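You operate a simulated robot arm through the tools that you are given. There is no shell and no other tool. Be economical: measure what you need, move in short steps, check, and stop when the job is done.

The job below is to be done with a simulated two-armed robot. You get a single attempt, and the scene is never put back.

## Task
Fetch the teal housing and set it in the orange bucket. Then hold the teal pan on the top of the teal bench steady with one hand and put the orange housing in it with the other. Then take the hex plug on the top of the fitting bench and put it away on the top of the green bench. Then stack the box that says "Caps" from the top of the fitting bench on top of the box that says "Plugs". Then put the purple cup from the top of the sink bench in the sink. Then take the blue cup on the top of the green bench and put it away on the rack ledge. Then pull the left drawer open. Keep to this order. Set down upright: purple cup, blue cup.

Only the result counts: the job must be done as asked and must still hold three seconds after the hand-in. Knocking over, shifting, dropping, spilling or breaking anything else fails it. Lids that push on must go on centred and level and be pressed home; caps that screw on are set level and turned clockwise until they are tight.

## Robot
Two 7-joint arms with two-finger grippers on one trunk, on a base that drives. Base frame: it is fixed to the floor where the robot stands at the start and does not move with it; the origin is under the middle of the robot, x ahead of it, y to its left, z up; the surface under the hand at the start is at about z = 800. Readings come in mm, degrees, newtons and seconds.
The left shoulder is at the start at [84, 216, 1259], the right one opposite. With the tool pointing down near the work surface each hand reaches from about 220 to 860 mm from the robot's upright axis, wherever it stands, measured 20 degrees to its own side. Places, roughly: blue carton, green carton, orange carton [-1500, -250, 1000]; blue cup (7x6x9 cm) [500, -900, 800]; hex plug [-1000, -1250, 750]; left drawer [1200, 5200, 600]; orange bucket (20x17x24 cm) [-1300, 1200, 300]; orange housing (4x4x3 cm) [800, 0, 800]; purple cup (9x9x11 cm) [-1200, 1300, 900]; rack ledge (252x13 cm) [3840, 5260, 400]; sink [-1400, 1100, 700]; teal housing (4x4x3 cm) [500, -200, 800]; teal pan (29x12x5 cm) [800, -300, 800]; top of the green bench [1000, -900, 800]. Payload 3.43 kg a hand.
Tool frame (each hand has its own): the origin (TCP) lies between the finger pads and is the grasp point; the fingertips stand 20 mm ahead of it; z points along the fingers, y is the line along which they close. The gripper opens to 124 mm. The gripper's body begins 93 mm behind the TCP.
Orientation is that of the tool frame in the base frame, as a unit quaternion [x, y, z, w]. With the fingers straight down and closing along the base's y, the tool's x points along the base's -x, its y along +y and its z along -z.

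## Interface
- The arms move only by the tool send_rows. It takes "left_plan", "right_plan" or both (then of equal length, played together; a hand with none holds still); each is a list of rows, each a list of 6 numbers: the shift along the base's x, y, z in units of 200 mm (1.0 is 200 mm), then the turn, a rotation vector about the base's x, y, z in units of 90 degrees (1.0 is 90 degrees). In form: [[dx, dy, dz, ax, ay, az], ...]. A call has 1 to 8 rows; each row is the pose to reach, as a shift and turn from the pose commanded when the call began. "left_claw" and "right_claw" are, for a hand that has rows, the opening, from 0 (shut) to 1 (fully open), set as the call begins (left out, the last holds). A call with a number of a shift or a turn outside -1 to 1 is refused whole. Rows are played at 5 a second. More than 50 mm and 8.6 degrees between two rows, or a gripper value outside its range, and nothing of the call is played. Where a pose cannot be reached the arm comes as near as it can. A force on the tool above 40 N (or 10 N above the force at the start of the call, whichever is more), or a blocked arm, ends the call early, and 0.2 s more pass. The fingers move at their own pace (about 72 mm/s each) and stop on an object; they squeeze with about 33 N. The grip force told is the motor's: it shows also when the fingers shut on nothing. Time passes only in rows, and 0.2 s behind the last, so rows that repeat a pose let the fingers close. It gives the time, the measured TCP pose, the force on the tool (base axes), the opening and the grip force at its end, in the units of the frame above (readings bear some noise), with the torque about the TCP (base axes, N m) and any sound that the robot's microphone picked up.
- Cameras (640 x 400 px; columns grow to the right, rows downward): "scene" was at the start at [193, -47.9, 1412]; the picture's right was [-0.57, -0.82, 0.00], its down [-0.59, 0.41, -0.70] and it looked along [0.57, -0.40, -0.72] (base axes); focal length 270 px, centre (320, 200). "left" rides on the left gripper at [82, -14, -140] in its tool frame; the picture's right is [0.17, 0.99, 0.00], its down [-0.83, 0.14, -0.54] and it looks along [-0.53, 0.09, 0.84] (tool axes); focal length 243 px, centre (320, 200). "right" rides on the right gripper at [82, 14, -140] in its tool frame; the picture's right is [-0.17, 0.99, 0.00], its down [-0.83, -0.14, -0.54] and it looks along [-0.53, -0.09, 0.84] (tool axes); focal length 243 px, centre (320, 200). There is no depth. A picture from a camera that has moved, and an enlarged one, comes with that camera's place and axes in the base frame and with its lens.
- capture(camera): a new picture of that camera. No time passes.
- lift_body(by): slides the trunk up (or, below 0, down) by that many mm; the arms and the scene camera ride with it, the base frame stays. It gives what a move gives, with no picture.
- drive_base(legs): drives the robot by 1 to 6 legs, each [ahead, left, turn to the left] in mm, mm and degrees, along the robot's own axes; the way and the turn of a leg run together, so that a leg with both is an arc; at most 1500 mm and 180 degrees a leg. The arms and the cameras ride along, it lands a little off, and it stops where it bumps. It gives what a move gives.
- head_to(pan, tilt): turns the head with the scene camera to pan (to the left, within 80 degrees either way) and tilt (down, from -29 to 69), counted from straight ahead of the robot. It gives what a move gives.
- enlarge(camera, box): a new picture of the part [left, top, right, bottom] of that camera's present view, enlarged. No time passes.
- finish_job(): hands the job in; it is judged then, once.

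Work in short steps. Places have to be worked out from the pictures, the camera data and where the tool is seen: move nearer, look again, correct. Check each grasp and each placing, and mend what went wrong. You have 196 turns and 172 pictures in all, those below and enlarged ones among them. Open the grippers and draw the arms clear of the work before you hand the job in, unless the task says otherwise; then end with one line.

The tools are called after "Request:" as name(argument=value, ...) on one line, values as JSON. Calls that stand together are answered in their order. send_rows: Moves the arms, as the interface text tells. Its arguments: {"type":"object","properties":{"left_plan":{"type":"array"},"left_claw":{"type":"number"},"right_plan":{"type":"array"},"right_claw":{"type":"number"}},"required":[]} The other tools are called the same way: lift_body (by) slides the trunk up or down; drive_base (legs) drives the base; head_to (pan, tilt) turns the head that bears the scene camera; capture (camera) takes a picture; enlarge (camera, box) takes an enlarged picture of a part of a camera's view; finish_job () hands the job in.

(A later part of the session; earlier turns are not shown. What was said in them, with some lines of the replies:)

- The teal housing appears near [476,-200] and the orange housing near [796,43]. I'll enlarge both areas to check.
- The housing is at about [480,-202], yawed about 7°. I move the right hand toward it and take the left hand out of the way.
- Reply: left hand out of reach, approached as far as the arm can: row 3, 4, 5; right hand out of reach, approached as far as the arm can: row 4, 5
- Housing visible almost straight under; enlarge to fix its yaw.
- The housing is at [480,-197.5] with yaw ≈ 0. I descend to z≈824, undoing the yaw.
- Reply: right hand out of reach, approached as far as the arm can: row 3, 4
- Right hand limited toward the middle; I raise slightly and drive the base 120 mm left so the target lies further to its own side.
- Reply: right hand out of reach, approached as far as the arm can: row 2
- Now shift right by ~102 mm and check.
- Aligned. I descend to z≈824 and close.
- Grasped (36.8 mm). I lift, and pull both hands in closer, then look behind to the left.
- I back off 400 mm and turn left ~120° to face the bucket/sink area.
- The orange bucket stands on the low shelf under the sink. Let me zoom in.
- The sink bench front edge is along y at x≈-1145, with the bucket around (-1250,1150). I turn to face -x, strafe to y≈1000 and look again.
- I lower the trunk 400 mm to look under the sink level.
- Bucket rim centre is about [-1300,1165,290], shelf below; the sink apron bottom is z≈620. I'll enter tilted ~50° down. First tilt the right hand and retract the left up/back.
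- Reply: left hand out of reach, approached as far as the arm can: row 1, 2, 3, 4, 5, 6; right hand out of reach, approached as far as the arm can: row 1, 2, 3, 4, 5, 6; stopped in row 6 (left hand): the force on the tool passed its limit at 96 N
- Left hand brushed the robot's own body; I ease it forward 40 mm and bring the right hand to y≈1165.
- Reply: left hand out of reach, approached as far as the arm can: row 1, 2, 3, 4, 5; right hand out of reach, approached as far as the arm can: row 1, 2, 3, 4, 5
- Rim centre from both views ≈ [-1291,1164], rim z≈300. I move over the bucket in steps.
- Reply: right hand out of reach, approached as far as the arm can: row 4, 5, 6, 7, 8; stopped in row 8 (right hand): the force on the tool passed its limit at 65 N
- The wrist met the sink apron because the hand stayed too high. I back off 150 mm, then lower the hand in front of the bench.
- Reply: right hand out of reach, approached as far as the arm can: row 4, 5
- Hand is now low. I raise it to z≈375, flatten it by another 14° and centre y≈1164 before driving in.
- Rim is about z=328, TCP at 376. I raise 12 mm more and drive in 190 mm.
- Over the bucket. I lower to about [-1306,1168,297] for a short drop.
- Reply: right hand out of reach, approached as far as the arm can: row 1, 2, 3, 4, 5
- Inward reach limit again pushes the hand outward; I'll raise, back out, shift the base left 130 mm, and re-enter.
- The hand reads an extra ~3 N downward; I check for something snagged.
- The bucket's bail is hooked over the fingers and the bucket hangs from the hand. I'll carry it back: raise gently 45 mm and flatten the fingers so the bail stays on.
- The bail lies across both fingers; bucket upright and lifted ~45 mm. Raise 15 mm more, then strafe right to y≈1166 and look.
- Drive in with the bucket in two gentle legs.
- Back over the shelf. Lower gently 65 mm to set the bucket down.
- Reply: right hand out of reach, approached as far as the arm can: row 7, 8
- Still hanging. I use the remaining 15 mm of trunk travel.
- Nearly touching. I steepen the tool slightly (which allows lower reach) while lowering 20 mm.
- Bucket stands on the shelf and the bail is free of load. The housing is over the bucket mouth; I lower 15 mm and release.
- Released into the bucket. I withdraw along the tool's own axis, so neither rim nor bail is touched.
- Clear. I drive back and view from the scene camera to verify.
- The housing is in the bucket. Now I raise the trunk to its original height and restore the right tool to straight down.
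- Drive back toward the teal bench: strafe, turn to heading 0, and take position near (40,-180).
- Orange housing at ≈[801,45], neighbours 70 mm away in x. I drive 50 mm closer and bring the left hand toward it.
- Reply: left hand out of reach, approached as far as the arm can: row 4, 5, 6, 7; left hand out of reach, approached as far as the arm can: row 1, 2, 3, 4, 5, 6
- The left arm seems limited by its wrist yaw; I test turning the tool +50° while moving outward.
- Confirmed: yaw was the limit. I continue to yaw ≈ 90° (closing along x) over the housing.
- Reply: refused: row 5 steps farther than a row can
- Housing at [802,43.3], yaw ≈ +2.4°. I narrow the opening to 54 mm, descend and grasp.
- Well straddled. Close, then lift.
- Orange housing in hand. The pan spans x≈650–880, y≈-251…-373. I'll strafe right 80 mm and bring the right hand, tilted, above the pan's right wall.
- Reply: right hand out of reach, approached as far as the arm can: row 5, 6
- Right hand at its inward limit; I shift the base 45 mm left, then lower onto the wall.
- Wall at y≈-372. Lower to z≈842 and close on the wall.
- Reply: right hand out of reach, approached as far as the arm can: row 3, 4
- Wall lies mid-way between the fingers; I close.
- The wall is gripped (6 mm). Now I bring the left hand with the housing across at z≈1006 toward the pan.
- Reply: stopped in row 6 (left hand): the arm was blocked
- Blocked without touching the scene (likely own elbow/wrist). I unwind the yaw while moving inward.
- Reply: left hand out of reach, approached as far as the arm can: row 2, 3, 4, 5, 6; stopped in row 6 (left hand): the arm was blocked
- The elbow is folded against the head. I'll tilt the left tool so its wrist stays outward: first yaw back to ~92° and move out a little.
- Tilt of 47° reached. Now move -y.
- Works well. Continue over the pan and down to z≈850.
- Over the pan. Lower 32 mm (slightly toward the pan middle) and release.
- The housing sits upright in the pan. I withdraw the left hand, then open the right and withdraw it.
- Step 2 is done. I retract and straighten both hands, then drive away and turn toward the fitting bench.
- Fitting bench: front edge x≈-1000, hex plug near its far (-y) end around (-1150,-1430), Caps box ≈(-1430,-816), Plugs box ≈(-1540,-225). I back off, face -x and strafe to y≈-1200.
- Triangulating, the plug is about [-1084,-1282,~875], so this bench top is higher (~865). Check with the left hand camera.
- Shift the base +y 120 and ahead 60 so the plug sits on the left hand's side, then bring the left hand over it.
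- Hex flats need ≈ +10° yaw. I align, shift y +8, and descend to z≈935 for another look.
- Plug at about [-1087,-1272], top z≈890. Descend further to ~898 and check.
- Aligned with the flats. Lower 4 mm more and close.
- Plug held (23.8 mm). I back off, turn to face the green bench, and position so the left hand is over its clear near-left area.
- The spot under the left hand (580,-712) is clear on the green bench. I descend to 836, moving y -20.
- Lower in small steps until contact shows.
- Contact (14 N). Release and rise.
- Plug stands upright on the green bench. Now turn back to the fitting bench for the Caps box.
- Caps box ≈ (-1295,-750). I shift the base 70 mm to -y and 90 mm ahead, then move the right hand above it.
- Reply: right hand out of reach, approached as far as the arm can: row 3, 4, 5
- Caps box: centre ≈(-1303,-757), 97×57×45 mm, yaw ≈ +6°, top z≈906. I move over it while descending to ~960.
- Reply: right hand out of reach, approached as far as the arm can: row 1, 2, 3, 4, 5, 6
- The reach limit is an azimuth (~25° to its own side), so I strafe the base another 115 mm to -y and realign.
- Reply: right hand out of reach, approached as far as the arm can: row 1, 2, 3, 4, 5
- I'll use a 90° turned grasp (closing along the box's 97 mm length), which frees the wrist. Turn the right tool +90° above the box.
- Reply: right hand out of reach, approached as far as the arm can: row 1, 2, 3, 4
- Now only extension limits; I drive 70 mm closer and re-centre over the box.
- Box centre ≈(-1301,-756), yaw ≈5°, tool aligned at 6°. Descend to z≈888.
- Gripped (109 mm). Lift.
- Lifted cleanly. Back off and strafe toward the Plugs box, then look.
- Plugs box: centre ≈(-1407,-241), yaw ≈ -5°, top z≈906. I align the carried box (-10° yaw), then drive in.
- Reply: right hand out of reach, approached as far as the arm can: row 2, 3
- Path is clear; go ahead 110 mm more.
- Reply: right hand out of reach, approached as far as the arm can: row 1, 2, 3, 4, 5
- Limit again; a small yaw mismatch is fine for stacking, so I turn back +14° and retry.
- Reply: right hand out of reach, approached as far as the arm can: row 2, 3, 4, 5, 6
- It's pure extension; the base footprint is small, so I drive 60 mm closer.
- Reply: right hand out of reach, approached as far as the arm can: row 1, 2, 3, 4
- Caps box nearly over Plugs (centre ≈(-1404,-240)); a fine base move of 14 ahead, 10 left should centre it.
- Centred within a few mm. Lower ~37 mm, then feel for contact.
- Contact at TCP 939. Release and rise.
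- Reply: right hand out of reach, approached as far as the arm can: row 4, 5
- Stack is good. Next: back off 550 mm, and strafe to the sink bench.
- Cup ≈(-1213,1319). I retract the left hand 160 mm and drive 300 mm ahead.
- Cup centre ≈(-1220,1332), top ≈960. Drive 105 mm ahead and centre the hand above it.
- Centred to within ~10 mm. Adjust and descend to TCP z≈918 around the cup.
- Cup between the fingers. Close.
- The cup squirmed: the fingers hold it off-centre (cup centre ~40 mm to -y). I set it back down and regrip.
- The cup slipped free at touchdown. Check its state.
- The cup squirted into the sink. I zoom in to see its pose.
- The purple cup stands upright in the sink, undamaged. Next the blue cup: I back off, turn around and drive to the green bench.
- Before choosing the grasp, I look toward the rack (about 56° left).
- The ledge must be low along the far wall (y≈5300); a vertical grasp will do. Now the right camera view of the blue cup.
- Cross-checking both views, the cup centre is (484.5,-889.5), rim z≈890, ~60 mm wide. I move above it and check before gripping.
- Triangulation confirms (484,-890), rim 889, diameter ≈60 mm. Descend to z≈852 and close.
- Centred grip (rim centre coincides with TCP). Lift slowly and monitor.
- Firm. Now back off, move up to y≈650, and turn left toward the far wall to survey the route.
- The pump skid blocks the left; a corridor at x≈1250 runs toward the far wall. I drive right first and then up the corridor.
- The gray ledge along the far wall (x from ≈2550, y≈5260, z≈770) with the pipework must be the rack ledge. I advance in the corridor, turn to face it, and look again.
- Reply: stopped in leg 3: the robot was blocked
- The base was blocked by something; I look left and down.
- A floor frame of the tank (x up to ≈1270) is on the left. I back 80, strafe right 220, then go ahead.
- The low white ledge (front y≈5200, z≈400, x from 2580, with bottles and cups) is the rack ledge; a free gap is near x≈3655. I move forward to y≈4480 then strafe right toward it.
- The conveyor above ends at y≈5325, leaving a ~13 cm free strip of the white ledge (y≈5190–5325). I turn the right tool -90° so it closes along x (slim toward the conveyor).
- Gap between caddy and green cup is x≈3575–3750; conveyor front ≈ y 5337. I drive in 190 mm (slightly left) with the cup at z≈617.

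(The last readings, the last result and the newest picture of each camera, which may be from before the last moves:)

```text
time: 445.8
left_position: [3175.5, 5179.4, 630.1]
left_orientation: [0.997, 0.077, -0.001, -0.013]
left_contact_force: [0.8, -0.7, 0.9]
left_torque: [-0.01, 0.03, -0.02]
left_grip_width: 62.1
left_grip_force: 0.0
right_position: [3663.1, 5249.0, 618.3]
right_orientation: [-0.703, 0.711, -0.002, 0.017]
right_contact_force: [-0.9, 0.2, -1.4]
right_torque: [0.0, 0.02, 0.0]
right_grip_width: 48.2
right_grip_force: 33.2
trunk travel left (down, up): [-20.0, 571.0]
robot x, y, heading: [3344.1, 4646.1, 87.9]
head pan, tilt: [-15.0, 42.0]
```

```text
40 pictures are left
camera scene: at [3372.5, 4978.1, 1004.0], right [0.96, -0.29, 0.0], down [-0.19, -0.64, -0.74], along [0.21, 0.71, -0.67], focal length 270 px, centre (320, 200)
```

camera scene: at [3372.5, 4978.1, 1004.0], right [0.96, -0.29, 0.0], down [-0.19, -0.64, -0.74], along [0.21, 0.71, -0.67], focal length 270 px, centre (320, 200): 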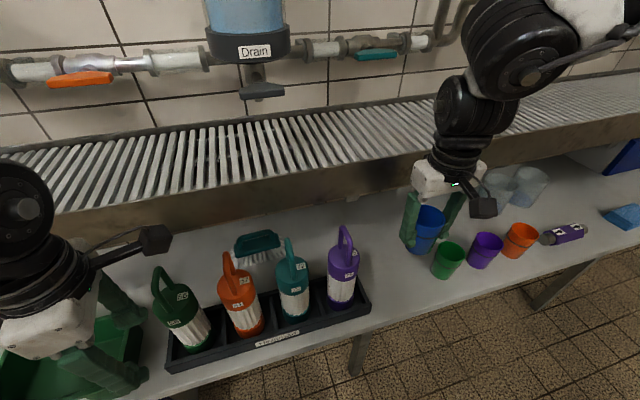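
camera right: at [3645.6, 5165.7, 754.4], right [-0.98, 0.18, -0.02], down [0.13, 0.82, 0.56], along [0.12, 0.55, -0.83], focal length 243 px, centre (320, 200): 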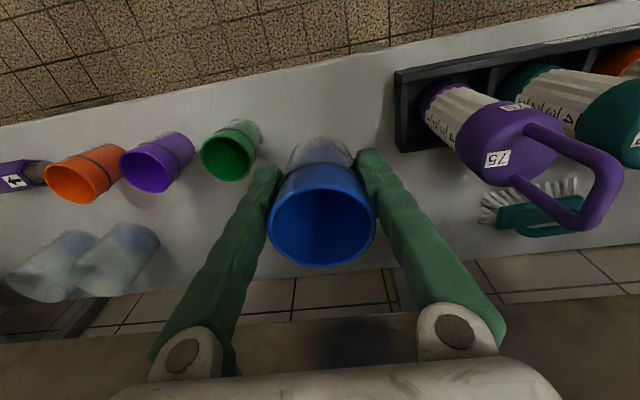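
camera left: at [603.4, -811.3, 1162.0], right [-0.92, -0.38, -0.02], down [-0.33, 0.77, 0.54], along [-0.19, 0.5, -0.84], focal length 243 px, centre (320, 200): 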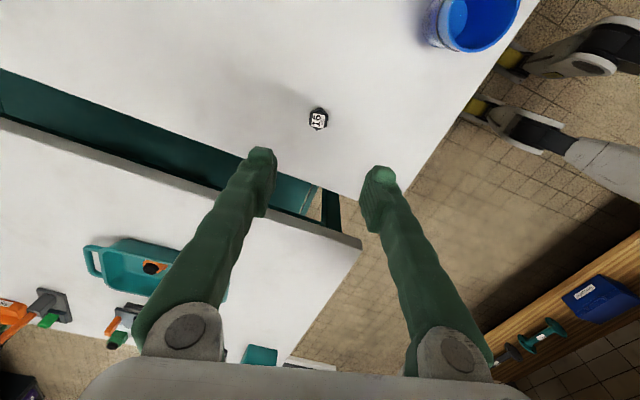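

Perfectly in the gap. Lower 150 mm, then gently.

Request:
send_rows(right_plan=[[0, 0, -0.15, 0, 0, 0], [0, 0, -0.3, 0, 0, 0], [0, 0, -0.45, 0, 0, 0], [0, 0, -0.6, 0, 0, 0], [0, 0, -0.72, 0, 0, 0], [0, 0, -0.72, 0, 0, 0]])

Request:
capture(camera="right")

```text
time: 447.1
left_position: [3174.9, 5181.3, 630.1]
left_orientation: [0.997, 0.077, -0.001, -0.012]
left_contact_force: [-0.5, 0.6, -0.1]
left_torque: [-0.02, 0.03, 0.01]
left_grip_width: 62.0
left_grip_force: 0.1
right_position: [3663.4, 5246.7, 472.6]
right_orientation: [-0.702, 0.712, -0.001, 0.018]
right_contact_force: [-0.9, 0.2, 0.0]
right_torque: [-0.03, 0.03, 0.04]
right_grip_width: 48.3
right_grip_force: 33.2
trunk travel left (down, up): [-20.0, 571.0]
robot x, y, heading: [3336.8, 4647.5, 88.2]
head pan, tilt: [-15.0, 42.0]
```

```text
39 pictures are left
camera right: at [3645.3, 5162.3, 610.5], right [-0.98, 0.18, -0.02], down [0.13, 0.82, 0.56], along [0.12, 0.55, -0.83], focal length 243 px, centre (320, 200)
```

right: 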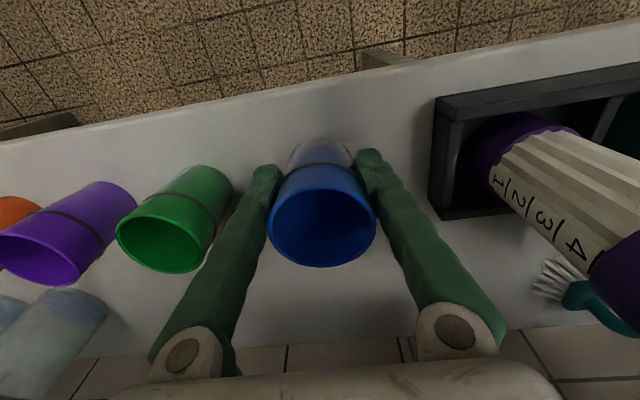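

Ledge front is y≈5197; I shift 8 mm inward and lower gently to contact.

Request:
send_rows(right_plan=[[0, 0.02, -0.02, 0, 0, 0], [0, 0.04, -0.04, 0, 0, 0], [0, 0.04, -0.06, 0, 0, 0], [0, 0.04, -0.07, 0, 0, 0], [0, 0.04, -0.08, 0, 0, 0], [0, 0.04, -0.08, 0, 0, 0]])

```text
time: 448.6
left_position: [3175.6, 5179.1, 629.7]
left_orientation: [0.997, 0.077, -0.001, -0.014]
left_contact_force: [-0.1, 0.7, 0.9]
left_torque: [-0.03, -0.01, 0.01]
left_grip_width: 62.2
left_grip_force: 0.1
right_position: [3662.7, 5256.5, 457.4]
right_orientation: [-0.703, 0.711, -0.001, 0.018]
right_contact_force: [-0.1, -0.6, -1.1]
right_torque: [-0.02, -0.01, -0.03]
right_grip_width: 48.6
right_grip_force: 33.1
trunk travel left (down, up): [-20.0, 571.0]
robot x, y, heading: [3344.8, 4648.6, 88.2]
head pan, tilt: [-15.0, 42.0]
```

Request:
send_rows(right_plan=[[0, 0, -0.01, 0, 0, 0], [0, 0, -0.02, 0, 0, 0], [0, 0, -0.025, 0, 0, 0], [0, 0, -0.025, 0, 0, 0]])

```text
time: 449.6
left_position: [3175.4, 5180.5, 631.1]
left_orientation: [0.997, 0.077, -0.001, -0.013]
left_contact_force: [-0.9, 0.5, -0.7]
left_torque: [0.0, -0.01, 0.01]
left_grip_width: 61.9
left_grip_force: 0.2
right_position: [3662.9, 5254.9, 452.5]
right_orientation: [-0.703, 0.711, -0.001, 0.017]
right_contact_force: [0.0, -0.4, -0.2]
right_torque: [-0.03, -0.02, -0.03]
right_grip_width: 48.4
right_grip_force: 33.2
trunk travel left (down, up): [-20.0, 571.0]
robot x, y, heading: [3340.2, 4648.5, 88.2]
head pan, tilt: [-15.0, 42.0]
```

Force still near zero; a little further.

Request:
send_rows(right_plan=[[0, 0, -0.01, 0, 0, 0], [0, 0, -0.015, 0, 0, 0], [0, 0, -0.015, 0, 0, 0]])

Request:
capture(camera="right")

```text
time: 450.4
left_position: [3175.4, 5180.4, 629.9]
left_orientation: [0.997, 0.076, -0.001, -0.014]
left_contact_force: [-0.1, -0.9, 0.1]
left_torque: [-0.01, 0.0, 0.02]
left_grip_width: 62.0
left_grip_force: 0.0
right_position: [3664.0, 5257.1, 449.9]
right_orientation: [-0.703, 0.711, 0.0, 0.019]
right_contact_force: [3.5, -2.9, 19.5]
right_torque: [0.03, 0.06, 0.0]
right_grip_width: 48.3
right_grip_force: 33.0
trunk travel left (down, up): [-20.0, 571.0]
robot x, y, heading: [3345.0, 4649.9, 88.3]
head pan, tilt: [-15.0, 42.0]
```

```text
38 pictures are left
camera right: at [3645.6, 5172.7, 587.5], right [-0.98, 0.18, -0.02], down [0.13, 0.81, 0.56], along [0.12, 0.55, -0.83], focal length 243 px, centre (320, 200)
```

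right: 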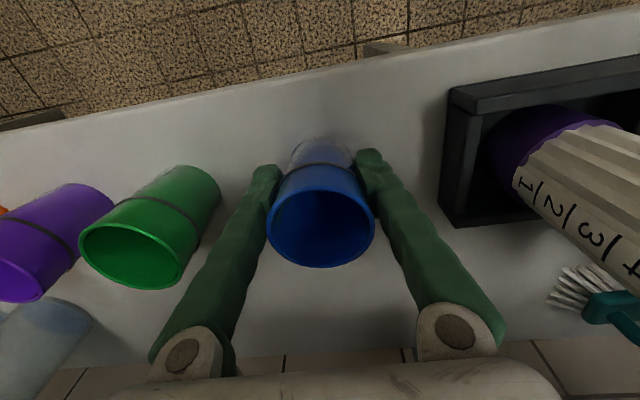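

Contact (20 N). Ease 1 mm, open to ~78 mm, and rise straight up.

Request:
send_rows(right_plan=[[0, 0, 0.008, 0, 0, 0], [0, 0, 0.008, 0, 0, 0], [0, 0, 0.008, 0, 0, 0]], right_claw=0.63)

Request:
send_rows(right_plan=[[0, 0, 0.1, 0, 0, 0], [0, 0, 0.2, 0, 0, 0], [0, 0, 0.35, 0, 0, 0], [0, 0, 0.5, 0, 0, 0], [0, 0, 0.65, 0, 0, 0], [0, 0, 0.8, 0, 0, 0]])

Request:
capture(camera="right")

```text
time: 451.1
left_position: [3175.2, 5180.8, 630.1]
left_orientation: [0.997, 0.078, -0.001, -0.013]
left_contact_force: [0.1, 0.2, 0.4]
left_torque: [-0.01, 0.0, 0.0]
left_grip_width: 62.1
left_grip_force: 0.0
right_position: [3664.6, 5256.1, 450.3]
right_orientation: [-0.703, 0.711, -0.001, 0.016]
right_contact_force: [-0.2, 0.4, -0.1]
right_torque: [0.01, -0.01, 0.0]
right_grip_width: 78.3
right_grip_force: 0.0
trunk travel left (down, up): [-20.0, 571.0]
robot x, y, heading: [3342.6, 4646.3, 88.2]
head pan, tilt: [-15.0, 42.0]
```

```text
time: 452.6
left_position: [3174.4, 5178.7, 631.2]
left_orientation: [0.997, 0.077, -0.001, -0.014]
left_contact_force: [0.3, -0.4, 0.1]
left_torque: [-0.01, 0.01, 0.0]
left_grip_width: 61.9
left_grip_force: 0.0
right_position: [3665.9, 5257.8, 612.5]
right_orientation: [-0.703, 0.711, -0.001, 0.017]
right_contact_force: [0.5, 0.1, -0.2]
right_torque: [-0.01, 0.01, -0.02]
right_grip_width: 78.2
right_grip_force: 0.1
trunk travel left (down, up): [-20.0, 571.0]
robot x, y, heading: [3343.2, 4645.4, 88.2]
head pan, tilt: [-15.0, 42.0]
```

```text
37 pictures are left
camera right: at [3647.9, 5173.8, 749.5], right [-0.98, 0.18, -0.02], down [0.13, 0.82, 0.56], along [0.12, 0.55, -0.83], focal length 243 px, centre (320, 200)
```

right: 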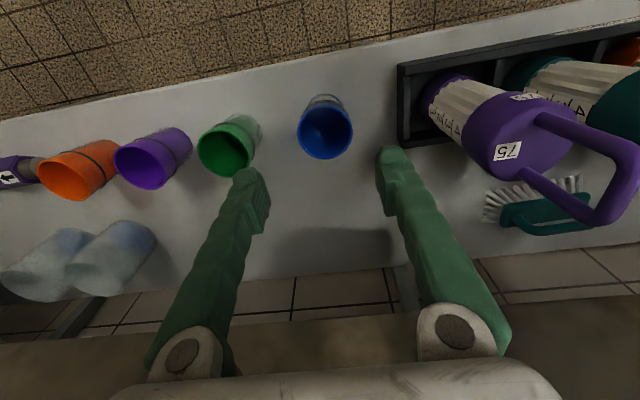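

The blue cup stands upright on the ledge. Last: the left drawer. I back off, raise the trunk, and strafe left to the drawer bench.

Request:
drive_base(legs=[[-230, 0, 1.8]])

Request:
lift_body(by=395)

Request:
drive_base(legs=[[0, 900, 0], [0, 800, 0]])

Request:
head_to(pan=25, tilt=40)

Request:
capture(camera="scene")

```text
time: 454.6
left_position: [3154.6, 4944.5, 630.8]
left_orientation: [0.996, 0.093, 0.0, -0.013]
left_contact_force: [0.2, -0.3, 0.8]
left_torque: [0.02, 0.02, -0.02]
left_grip_width: 62.2
left_grip_force: 0.1
right_position: [3643.1, 5037.6, 612.4]
right_orientation: [0.714, -0.7, 0.002, -0.017]
right_contact_force: [-0.3, 0.2, 0.2]
right_torque: [-0.01, 0.01, -0.01]
right_grip_width: 78.3
right_grip_force: 0.1
trunk travel left (down, up): [-20.0, 571.0]
robot x, y, heading: [3338.8, 4422.4, 90.2]
head pan, tilt: [-15.0, 42.0]
```

```text
time: 458.4
left_position: [3154.6, 4944.8, 1025.8]
left_orientation: [0.996, 0.093, -0.002, -0.013]
left_contact_force: [0.1, 0.0, -0.3]
left_torque: [0.0, -0.01, 0.0]
left_grip_width: 62.2
left_grip_force: 0.0
right_position: [3642.5, 5038.1, 1006.7]
right_orientation: [0.714, -0.7, 0.001, -0.017]
right_contact_force: [0.6, 0.4, -0.2]
right_torque: [0.02, -0.01, 0.02]
right_grip_width: 78.2
right_grip_force: 0.0
trunk travel left (down, up): [-415.0, 176.0]
robot x, y, heading: [3338.3, 4418.9, 90.4]
head pan, tilt: [-15.0, 42.0]
```

```text
time: 481.0
left_position: [1487.2, 4975.3, 1025.9]
left_orientation: [0.996, 0.083, -0.002, -0.013]
left_contact_force: [-1.0, 0.2, 0.7]
left_torque: [-0.01, 0.03, 0.04]
left_grip_width: 62.3
left_grip_force: 0.1
right_position: [1975.8, 5059.2, 1006.6]
right_orientation: [-0.707, 0.707, -0.001, 0.018]
right_contact_force: [-0.1, 0.2, 0.5]
right_torque: [-0.01, 0.02, -0.03]
right_grip_width: 78.2
right_grip_force: 0.1
trunk travel left (down, up): [-415.0, 176.0]
robot x, y, heading: [1661.8, 4443.5, 89.0]
head pan, tilt: [-15.0, 42.0]
```

```text
time: 482.1
left_position: [1485.6, 4975.7, 1025.4]
left_orientation: [0.997, 0.082, -0.001, -0.012]
left_contact_force: [0.2, -0.1, 0.3]
left_torque: [0.03, 0.0, 0.04]
left_grip_width: 61.8
left_grip_force: 0.0
right_position: [1976.8, 5058.6, 1006.5]
right_orientation: [-0.706, 0.708, 0.0, 0.017]
right_contact_force: [0.3, 0.0, 0.2]
right_torque: [-0.02, 0.02, 0.03]
right_grip_width: 78.2
right_grip_force: 0.1
trunk travel left (down, up): [-415.0, 176.0]
robot x, y, heading: [1658.2, 4443.7, 88.8]
head pan, tilt: [25.0, 40.0]
```

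```text
36 pictures are left
camera scene: at [1626.4, 4650.0, 1420.5], right [0.91, 0.4, 0.0], down [0.26, -0.59, -0.77], along [-0.31, 0.7, -0.64], focal length 270 px, centre (320, 200)
```

scene: 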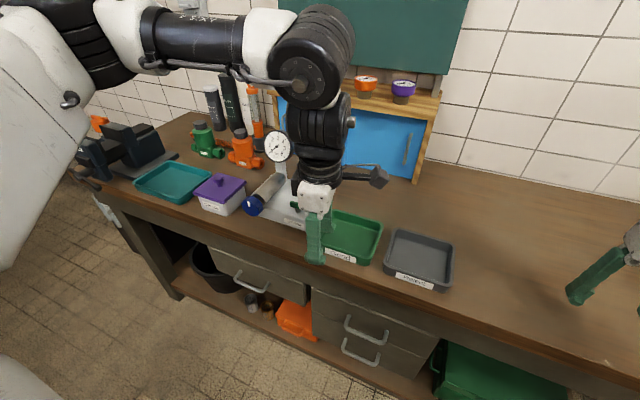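

The left drawer's handle triangulates to ≈(1227,5000,665). I back off 350 mm, lower the trunk, and turn the left tool to point forward with vertical closing.

Request:
drive_base(legs=[[-350, 15, 1]])

Request:
lift_body(by=-380)

Request:
send_rows(left_plan=[[-0.05, 0.05, 0, 0.09, 0, 0], [-0.1, 0.1, 0, 0.18, 0, 0], [-0.15, 0.2, 0, 0.27, 0, 0], [-0.2, 0.3, 0, 0.36, 0, 0], [-0.25, 0.4, 0, 0.45, 0, 0], [-0.3, 0.5, 0, 0.54, 0, 0], [-0.35, 0.6, 0, 0.63, 0, 0], [-0.4, 0.7, 0, 0.7, 0, 0]], left_claw=0.5)

```text
time: 484.8
left_position: [1461.9, 4628.1, 1025.9]
left_orientation: [0.996, 0.088, -0.001, -0.013]
left_contact_force: [0.3, -0.1, -0.3]
left_torque: [0.01, -0.02, -0.02]
left_grip_width: 62.1
left_grip_force: 0.1
right_position: [1950.0, 4717.0, 1006.9]
right_orientation: [0.711, -0.703, 0.001, -0.018]
right_contact_force: [0.7, 0.1, -0.5]
right_torque: [0.01, 0.0, 0.0]
right_grip_width: 78.1
right_grip_force: 0.1
trunk travel left (down, up): [-415.0, 176.0]
robot x, y, heading: [1639.9, 4100.1, 89.4]
head pan, tilt: [25.0, 40.0]
```

```text
time: 488.4
left_position: [1460.6, 4628.0, 645.6]
left_orientation: [0.996, 0.088, -0.001, -0.014]
left_contact_force: [0.8, -0.5, 0.4]
left_torque: [-0.03, -0.01, 0.01]
left_grip_width: 62.1
left_grip_force: 0.1
right_position: [1949.5, 4716.3, 628.0]
right_orientation: [0.712, -0.702, 0.001, -0.017]
right_contact_force: [-0.2, 0.2, -0.3]
right_torque: [0.0, 0.01, 0.0]
right_grip_width: 77.9
right_grip_force: 0.1
trunk travel left (down, up): [-35.0, 556.0]
robot x, y, heading: [1638.8, 4101.0, 89.3]
head pan, tilt: [25.0, 40.0]
```

```text
time: 490.2
left_position: [1368.0, 4775.4, 665.6]
left_orientation: [0.845, 0.075, 0.051, -0.526]
left_contact_force: [-0.3, 0.1, -0.2]
left_torque: [0.01, -0.05, -0.04]
left_grip_width: 62.2
left_grip_force: 0.1
left hand out of reach, approached as far as the arm can: row 4, 5, 6, 7, 8
right_position: [1947.9, 4716.8, 628.7]
right_orientation: [0.712, -0.702, 0.001, -0.019]
right_contact_force: [-0.9, 0.8, 0.5]
right_torque: [0.01, -0.07, 0.01]
right_grip_width: 78.2
right_grip_force: 0.0
trunk travel left (down, up): [-35.0, 556.0]
robot x, y, heading: [1639.5, 4099.3, 89.6]
head pan, tilt: [25.0, 40.0]
```

Request:
send_rows(left_plan=[[-0.05, 0.0, 0, 0.08, 0, 0], [-0.1, 0.0, 0, 0.16, 0, 0], [-0.15, 0, 0, 0.24, 0, 0], [-0.2, 0, 0, 0.29, 0, 0], [-0.2, 0, 0, 0.29, 0, 0]])

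Request:
capture(camera="left")

Request:
capture(camera="scene")

```text
time: 491.4
left_position: [1329.8, 4775.6, 666.2]
left_orientation: [-0.7, -0.065, -0.061, 0.708]
left_contact_force: [0.1, -0.1, -0.2]
left_torque: [-0.01, -0.03, -0.01]
left_grip_width: 61.9
left_grip_force: 0.1
left hand out of reach, approached as far as the arm can: row 1
right_position: [1950.5, 4717.6, 626.4]
right_orientation: [0.712, -0.702, 0.001, -0.017]
right_contact_force: [0.4, -0.3, -0.1]
right_torque: [-0.02, 0.02, -0.02]
right_grip_width: 78.1
right_grip_force: 0.1
trunk travel left (down, up): [-35.0, 556.0]
robot x, y, heading: [1641.8, 4101.0, 89.6]
head pan, tilt: [25.0, 40.0]
```

```text
35 pictures are left
camera left: at [1408.0, 4636.4, 691.8], right [0.34, 0.01, -0.94], down [-0.79, -0.54, -0.29], along [-0.51, 0.84, -0.17], focal length 243 px, centre (320, 200)
```

left: 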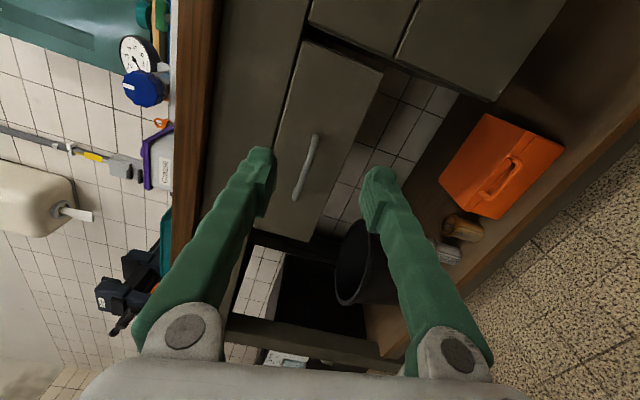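

```text
34 pictures are left
camera scene: at [1605.4, 4424.1, 1018.2], right [0.91, 0.42, 0.0], down [0.27, -0.58, -0.77], along [-0.32, 0.7, -0.64], focal length 270 px, centre (320, 200)
```

scene: 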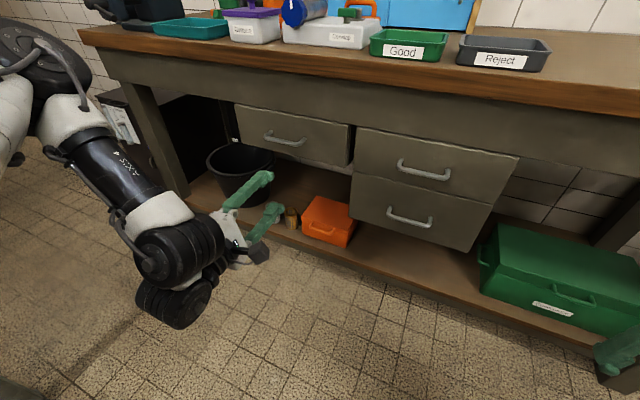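

Tool points forward. Handle ≈(1243,4985,663). I move left 85 mm, correct the roll 10°, and look again.

Request:
send_rows(left_plan=[[-0.15, 0.05, 0, 0, 0.057, 0], [-0.3, 0.1, -0.01, 0, 0.113, 0], [-0.43, 0.15, -0.015, 0, 0.113, 0], [-0.43, 0.2, -0.015, 0, 0.113, 0], [-0.43, 0.2, -0.015, 0, 0.113, 0]])

Request:
capture(camera="left")

Request:
enlarge(camera="scene", box=[200, 90, 360, 210])

```text
time: 492.6
left_position: [1257.3, 4807.1, 662.0]
left_orientation: [-0.702, -0.003, 0.002, 0.712]
left_contact_force: [1.5, 0.0, -0.3]
left_torque: [-0.03, 0.01, 0.03]
left_grip_width: 62.2
left_grip_force: 0.0
left hand out of reach, approached as far as the arm can: row 3, 4, 5
right_position: [1949.6, 4717.5, 626.2]
right_orientation: [0.711, -0.703, 0.001, -0.018]
right_contact_force: [1.0, -0.7, -0.1]
right_torque: [-0.03, -0.02, -0.03]
right_grip_width: 78.1
right_grip_force: 0.1
trunk travel left (down, up): [-35.0, 556.0]
robot x, y, heading: [1643.0, 4099.9, 89.7]
head pan, tilt: [25.0, 40.0]
```

```text
33 pictures are left
camera left: at [1339.6, 4668.4, 673.6], right [0.17, 0.01, -0.99], down [-0.83, -0.54, -0.15], along [-0.54, 0.84, -0.08], focal length 243 px, centre (320, 200)
```

left: 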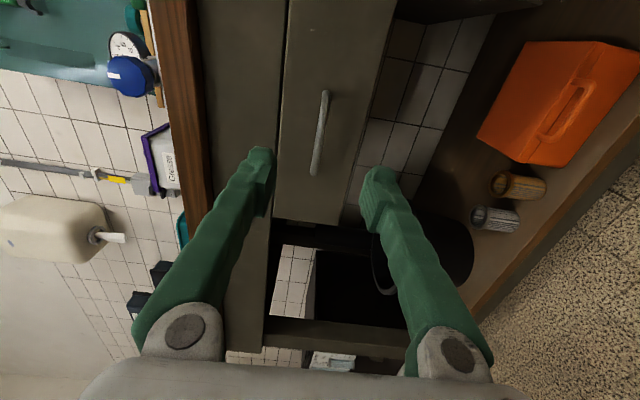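

```text
3.33 times, centred on (280, 150) of scene
camera zoom: at [1605.1, 4424.2, 1018.1], right [0.91, 0.42, 0.0], down [0.27, -0.58, -0.77], along [-0.32, 0.7, -0.64], focal length 900 px, centre (453, 367)
```

zoom: 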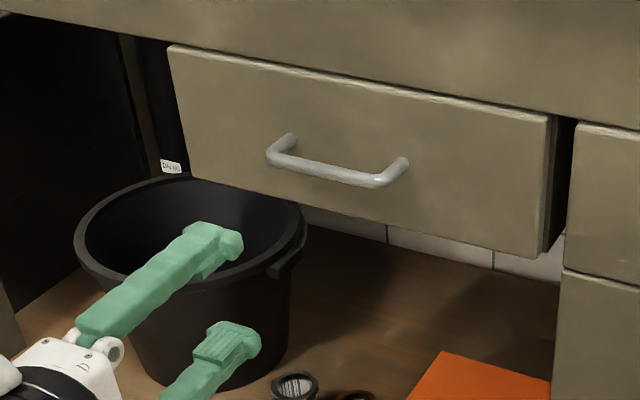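

Handle bar is vertically centred between the fingers at y≈4978. Drive 140 mm ahead and check.

Request:
drive_base(legs=[[135, 0, 0]])

Request:
capture(camera="left")

Request:
capture(camera="scene")

```text
time: 494.1
left_position: [1259.5, 4942.9, 661.1]
left_orientation: [-0.703, -0.002, 0.003, 0.711]
left_contact_force: [-0.2, -0.6, 0.6]
left_torque: [0.0, 0.01, 0.01]
left_grip_width: 62.0
left_grip_force: 0.1
right_position: [1952.6, 4850.8, 626.1]
right_orientation: [0.711, -0.703, 0.002, -0.017]
right_contact_force: [-0.5, 0.4, 0.1]
right_torque: [-0.02, 0.04, -0.02]
right_grip_width: 78.2
right_grip_force: 0.0
trunk travel left (down, up): [-35.0, 556.0]
robot x, y, heading: [1640.6, 4229.9, 89.3]
head pan, tilt: [25.0, 40.0]
```

```text
31 pictures are left
camera left: at [1341.9, 4803.7, 673.3], right [0.17, 0.01, -0.99], down [-0.83, -0.54, -0.15], along [-0.54, 0.84, -0.08], focal length 243 px, centre (320, 200)
```

left: 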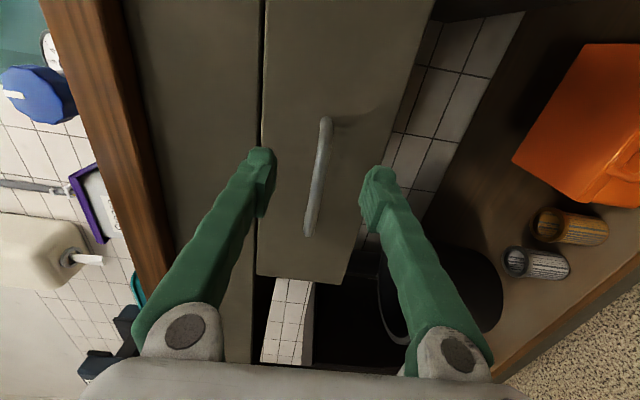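

```text
30 pictures are left
camera scene: at [1606.8, 4559.4, 1018.0], right [0.91, 0.41, 0.0], down [0.27, -0.59, -0.77], along [-0.32, 0.7, -0.64], focal length 270 px, centre (320, 200)
```

scene: 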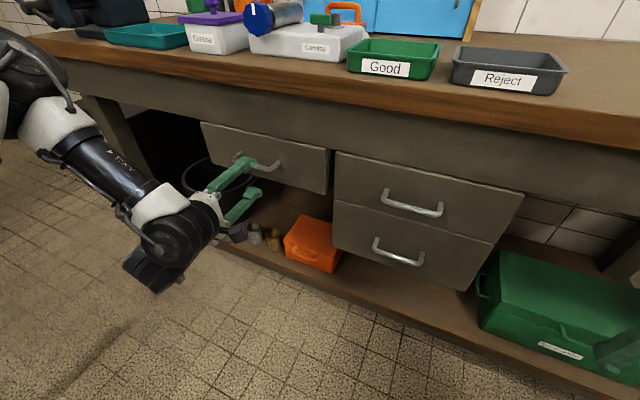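

The bar lies between the fingers. Drive 28 mm further and close.

Request:
drive_base(legs=[[30, 0, 0]])

Request:
send_rows(left_plan=[[0, 0, 0, 0, 0, 0], [0, 0, 0, 0, 0, 0], [0, 0, 0, 0, 0, 0], [0, 0, 0, 0, 0, 0]], left_claw=0.0)

Request:
capture(camera="left")

```text
time: 495.0
left_position: [1260.8, 4972.7, 661.9]
left_orientation: [-0.703, -0.002, 0.001, 0.711]
left_contact_force: [-0.2, 0.0, -0.3]
left_torque: [0.0, 0.0, -0.01]
left_grip_width: 62.2
left_grip_force: 0.1
right_position: [1953.1, 4881.3, 625.9]
right_orientation: [0.711, -0.703, 0.0, -0.017]
right_contact_force: [-0.6, 0.5, 0.5]
right_torque: [0.0, 0.01, 0.02]
right_grip_width: 78.1
right_grip_force: 0.1
trunk travel left (down, up): [-35.0, 556.0]
robot x, y, heading: [1640.9, 4265.4, 89.2]
head pan, tilt: [25.0, 40.0]
```

```text
time: 496.0
left_position: [1261.2, 4972.4, 661.6]
left_orientation: [-0.703, -0.001, 0.001, 0.711]
left_contact_force: [0.3, -0.2, -0.2]
left_torque: [-0.03, 0.0, 0.0]
left_grip_width: 0.2
left_grip_force: 33.2
right_position: [1952.9, 4879.8, 627.3]
right_orientation: [0.711, -0.703, 0.001, -0.017]
right_contact_force: [0.4, 0.1, 1.0]
right_torque: [0.04, -0.02, 0.02]
right_grip_width: 78.0
right_grip_force: 0.0
trunk travel left (down, up): [-35.0, 556.0]
robot x, y, heading: [1639.2, 4260.7, 89.4]
head pan, tilt: [25.0, 40.0]
```

```text
29 pictures are left
camera left: at [1342.5, 4832.7, 673.6], right [0.17, 0.01, -0.99], down [-0.83, -0.54, -0.15], along [-0.54, 0.84, -0.08], focal length 243 px, centre (320, 200)
```

left: 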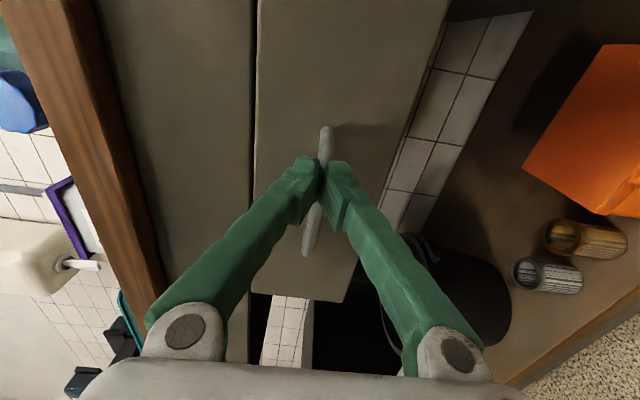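

Fingers closed short of the bar (bar is at y≈5003). Open, advance 28 mm, and close again.

Request:
send_rows(left_plan=[[0, 0, 0, 0, 0, 0], [0, 0, 0, 0, 0, 0], [0, 0, 0, 0, 0, 0]], left_claw=0.45)

Request:
drive_base(legs=[[27, 0, 0]])

Request:
send_rows(left_plan=[[0, 0, 0, 0, 0, 0], [0, 0, 0, 0, 0, 0], [0, 0, 0, 0, 0, 0], [0, 0, 0, 0, 0, 0]], left_claw=0.0)

Request:
capture(camera="left")

```text
time: 496.8
left_position: [1261.6, 4971.8, 661.7]
left_orientation: [-0.703, -0.001, 0.002, 0.711]
left_contact_force: [-0.4, 0.2, 0.2]
left_torque: [0.0, 0.01, 0.01]
left_grip_width: 55.5
left_grip_force: 0.0
right_position: [1952.3, 4880.1, 627.1]
right_orientation: [0.711, -0.703, 0.001, -0.017]
right_contact_force: [-0.3, 1.0, 0.9]
right_torque: [0.02, 0.01, 0.04]
right_grip_width: 78.1
right_grip_force: 0.1
trunk travel left (down, up): [-35.0, 556.0]
robot x, y, heading: [1645.2, 4264.9, 89.3]
head pan, tilt: [25.0, 40.0]
```

```text
time: 497.6
left_position: [1261.0, 4998.2, 661.9]
left_orientation: [-0.703, -0.002, 0.003, 0.711]
left_contact_force: [0.2, 1.3, 0.4]
left_torque: [0.02, 0.0, -0.01]
left_grip_width: 55.8
left_grip_force: 0.0
right_position: [1952.7, 4906.5, 625.6]
right_orientation: [0.711, -0.703, 0.0, -0.018]
right_contact_force: [0.2, -0.1, -1.0]
right_torque: [0.01, 0.02, 0.08]
right_grip_width: 78.0
right_grip_force: 0.0
trunk travel left (down, up): [-35.0, 556.0]
robot x, y, heading: [1642.8, 4294.0, 89.6]
head pan, tilt: [25.0, 40.0]
```

```text
time: 498.6
left_position: [1261.0, 4998.7, 659.8]
left_orientation: [-0.704, -0.002, 0.003, 0.71]
left_contact_force: [2.5, 3.1, -12.1]
left_torque: [-0.06, 0.09, 0.29]
left_grip_width: 5.9
left_grip_force: 38.9
right_position: [1952.9, 4907.9, 625.6]
right_orientation: [0.71, -0.704, 0.002, -0.017]
right_contact_force: [0.5, -0.3, 0.2]
right_torque: [0.0, 0.01, -0.01]
right_grip_width: 78.2
right_grip_force: 0.0
trunk travel left (down, up): [-35.0, 556.0]
robot x, y, heading: [1638.3, 4290.8, 89.4]
head pan, tilt: [25.0, 40.0]
```

```text
28 pictures are left
camera left: at [1342.3, 4859.7, 672.3], right [0.17, 0.01, -0.99], down [-0.83, -0.54, -0.14], along [-0.54, 0.84, -0.08], focal length 243 px, centre (320, 200)
```

left: 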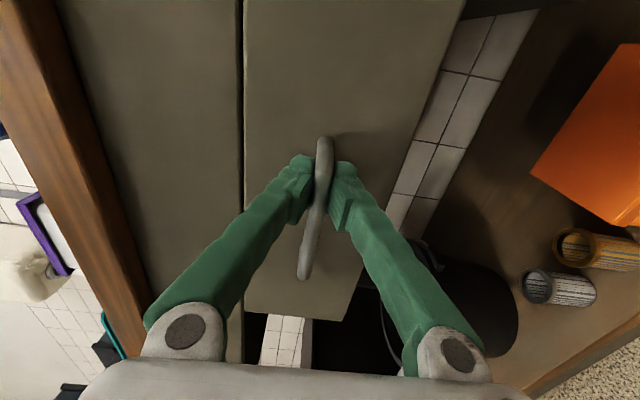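

Gripped the bar (5.9 mm). Pull by driving back 120 mm.

Request:
drive_base(legs=[[-120, 0, 0]])

Request:
capture(camera="scene")

```text
time: 500.1
left_position: [1259.3, 4875.0, 659.5]
left_orientation: [-0.704, -0.002, 0.002, 0.71]
left_contact_force: [17.9, 1.5, -24.9]
left_torque: [-0.06, 0.05, -0.18]
left_grip_width: 5.8
left_grip_force: 38.3
right_position: [1950.6, 4783.6, 625.5]
right_orientation: [0.711, -0.703, 0.001, -0.017]
right_contact_force: [-0.8, -1.4, 0.6]
right_torque: [-0.01, 0.0, -0.01]
right_grip_width: 78.1
right_grip_force: 0.0
trunk travel left (down, up): [-35.0, 556.0]
robot x, y, heading: [1643.8, 4168.2, 89.3]
head pan, tilt: [25.0, 40.0]
```

```text
27 pictures are left
camera scene: at [1606.4, 4491.9, 1017.5], right [0.91, 0.41, 0.0], down [0.27, -0.59, -0.77], along [-0.32, 0.7, -0.64], focal length 270 px, centre (320, 200)
```

scene: 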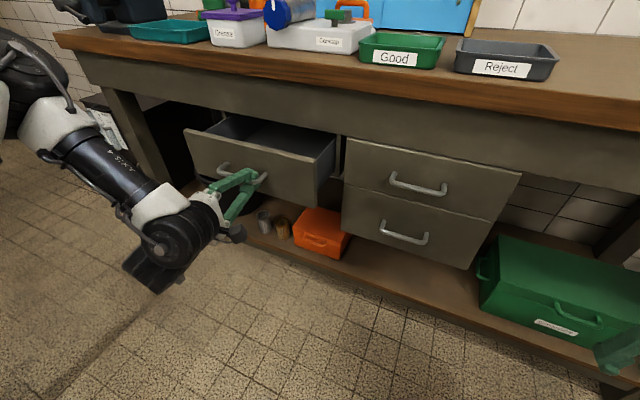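

The drawer is opening. Pull another 110 mm.

Request:
drive_base(legs=[[-110, 0, 0]])

Request:
capture(camera="scene")

```text
time: 501.4
left_position: [1259.8, 4765.8, 660.0]
left_orientation: [-0.704, -0.001, 0.0, 0.71]
left_contact_force: [17.0, 1.5, -20.5]
left_torque: [-0.02, 0.05, -0.36]
left_grip_width: 6.0
left_grip_force: 38.5
right_position: [1951.3, 4675.4, 625.8]
right_orientation: [0.711, -0.703, 0.002, -0.017]
right_contact_force: [0.5, 0.7, -0.1]
right_torque: [-0.02, 0.01, -0.02]
right_grip_width: 78.1
right_grip_force: 0.0
trunk travel left (down, up): [-35.0, 556.0]
robot x, y, heading: [1641.0, 4055.6, 89.6]
head pan, tilt: [25.0, 40.0]
```

```text
26 pictures are left
camera scene: at [1605.7, 4384.5, 1017.6], right [0.91, 0.41, 0.0], down [0.27, -0.59, -0.77], along [-0.32, 0.7, -0.64], focal length 270 px, centre (320, 200)
```

scene: 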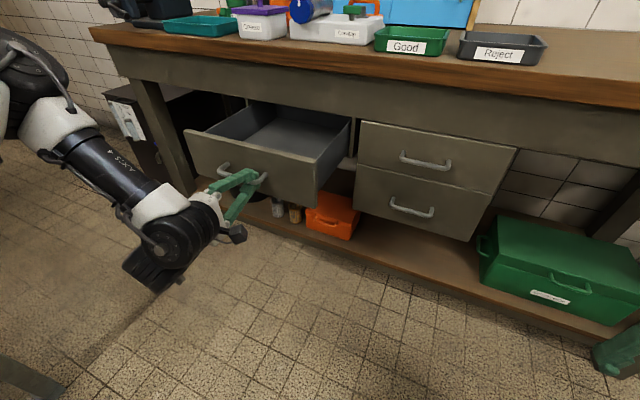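

Open ~230 mm. One more gentle pull of 60 mm to be well open.

Request:
drive_base(legs=[[-60, 0, 0]])

Request:
capture(camera="scene")

```text
time: 502.4
left_position: [1260.9, 4705.4, 659.5]
left_orientation: [-0.704, -0.001, 0.001, 0.71]
left_contact_force: [8.2, 0.3, -12.5]
left_torque: [-0.03, 0.02, -0.33]
left_grip_width: 6.0
left_grip_force: 38.5
right_position: [1950.8, 4613.5, 626.6]
right_orientation: [0.71, -0.704, 0.001, -0.017]
right_contact_force: [-0.1, 1.1, -0.2]
right_torque: [-0.01, 0.0, -0.01]
right_grip_width: 77.9
right_grip_force: 0.1
trunk travel left (down, up): [-35.0, 556.0]
robot x, y, heading: [1636.9, 3998.2, 89.6]
head pan, tilt: [25.0, 40.0]
```

```text
25 pictures are left
camera scene: at [1605.0, 4322.5, 1017.8], right [0.91, 0.41, 0.0], down [0.27, -0.59, -0.77], along [-0.32, 0.7, -0.64], focal length 270 px, centre (320, 200)
```

scene: 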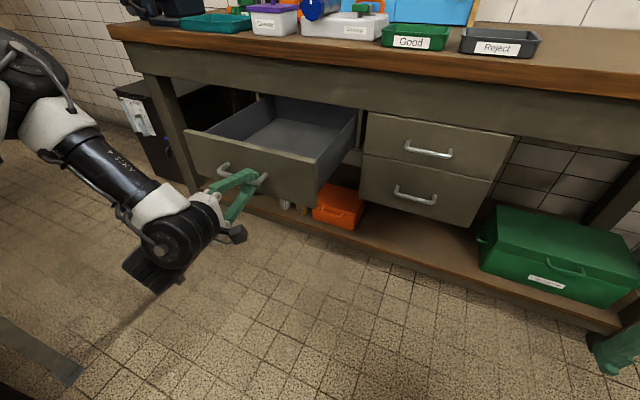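

Drawer is ~290 mm open. Release the handle and back away.

Request:
send_rows(left_plan=[[0, 0, 0, 0, 0, 0], [0, 0, 0, 0, 0, 0], [0, 0, 0, 0, 0, 0]], left_claw=0.5)

Request:
drive_base(legs=[[-150, -60, 0]])

Request:
capture(camera="scene")

```text
time: 503.2
left_position: [1260.2, 4705.9, 660.3]
left_orientation: [-0.704, 0.0, 0.0, 0.71]
left_contact_force: [0.4, 0.1, -0.1]
left_torque: [0.01, 0.03, 0.01]
left_grip_width: 61.6
left_grip_force: 0.0
right_position: [1950.6, 4613.8, 626.8]
right_orientation: [0.71, -0.704, 0.002, -0.018]
right_contact_force: [-0.3, -0.3, 0.9]
right_torque: [-0.01, 0.02, 0.01]
right_grip_width: 78.1
right_grip_force: 0.0
trunk travel left (down, up): [-35.0, 556.0]
robot x, y, heading: [1639.3, 3993.8, 89.7]
head pan, tilt: [25.0, 40.0]
```

```text
time: 504.8
left_position: [1317.9, 4550.4, 662.3]
left_orientation: [-0.704, -0.002, 0.001, 0.71]
left_contact_force: [-0.1, 0.4, -1.3]
left_torque: [-0.03, 0.02, 0.0]
left_grip_width: 61.9
left_grip_force: 0.1
right_position: [2008.0, 4461.3, 626.9]
right_orientation: [0.711, -0.703, 0.001, -0.018]
right_contact_force: [-0.3, -0.9, 0.5]
right_torque: [0.02, 0.03, 0.01]
right_grip_width: 78.0
right_grip_force: 0.0
trunk travel left (down, up): [-35.0, 556.0]
robot x, y, heading: [1698.9, 3847.9, 89.2]
head pan, tilt: [25.0, 40.0]
```

```text
24 pictures are left
camera scene: at [1663.1, 4168.3, 1018.3], right [0.91, 0.41, 0.0], down [0.27, -0.58, -0.77], along [-0.32, 0.7, -0.64], focal length 270 px, centre (320, 200)
```

scene: 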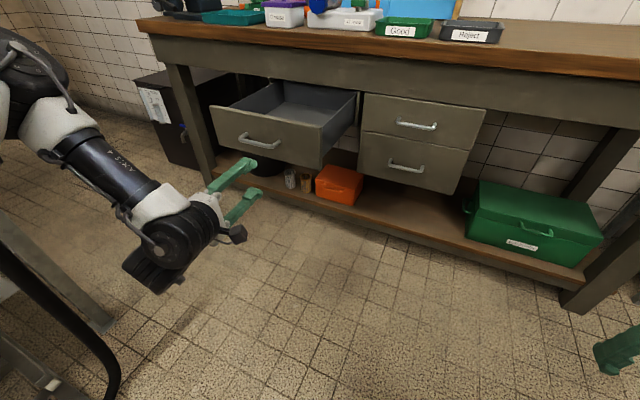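

The drawer stays open, the hands are empty and clear, and all the other placements were checked as they were made. Handing in.

Request:
finish_job()

```text
The job is handed in.
```

I did all seven steps in the order you gave and handed the job in, with both grippers open and clear. Two didn't go cleanly: the bucket's handle caught on the hand, so I carried the bucket back and set it down close to where it stood, and the purple cup slipped from the grip into the sink but landed upright.
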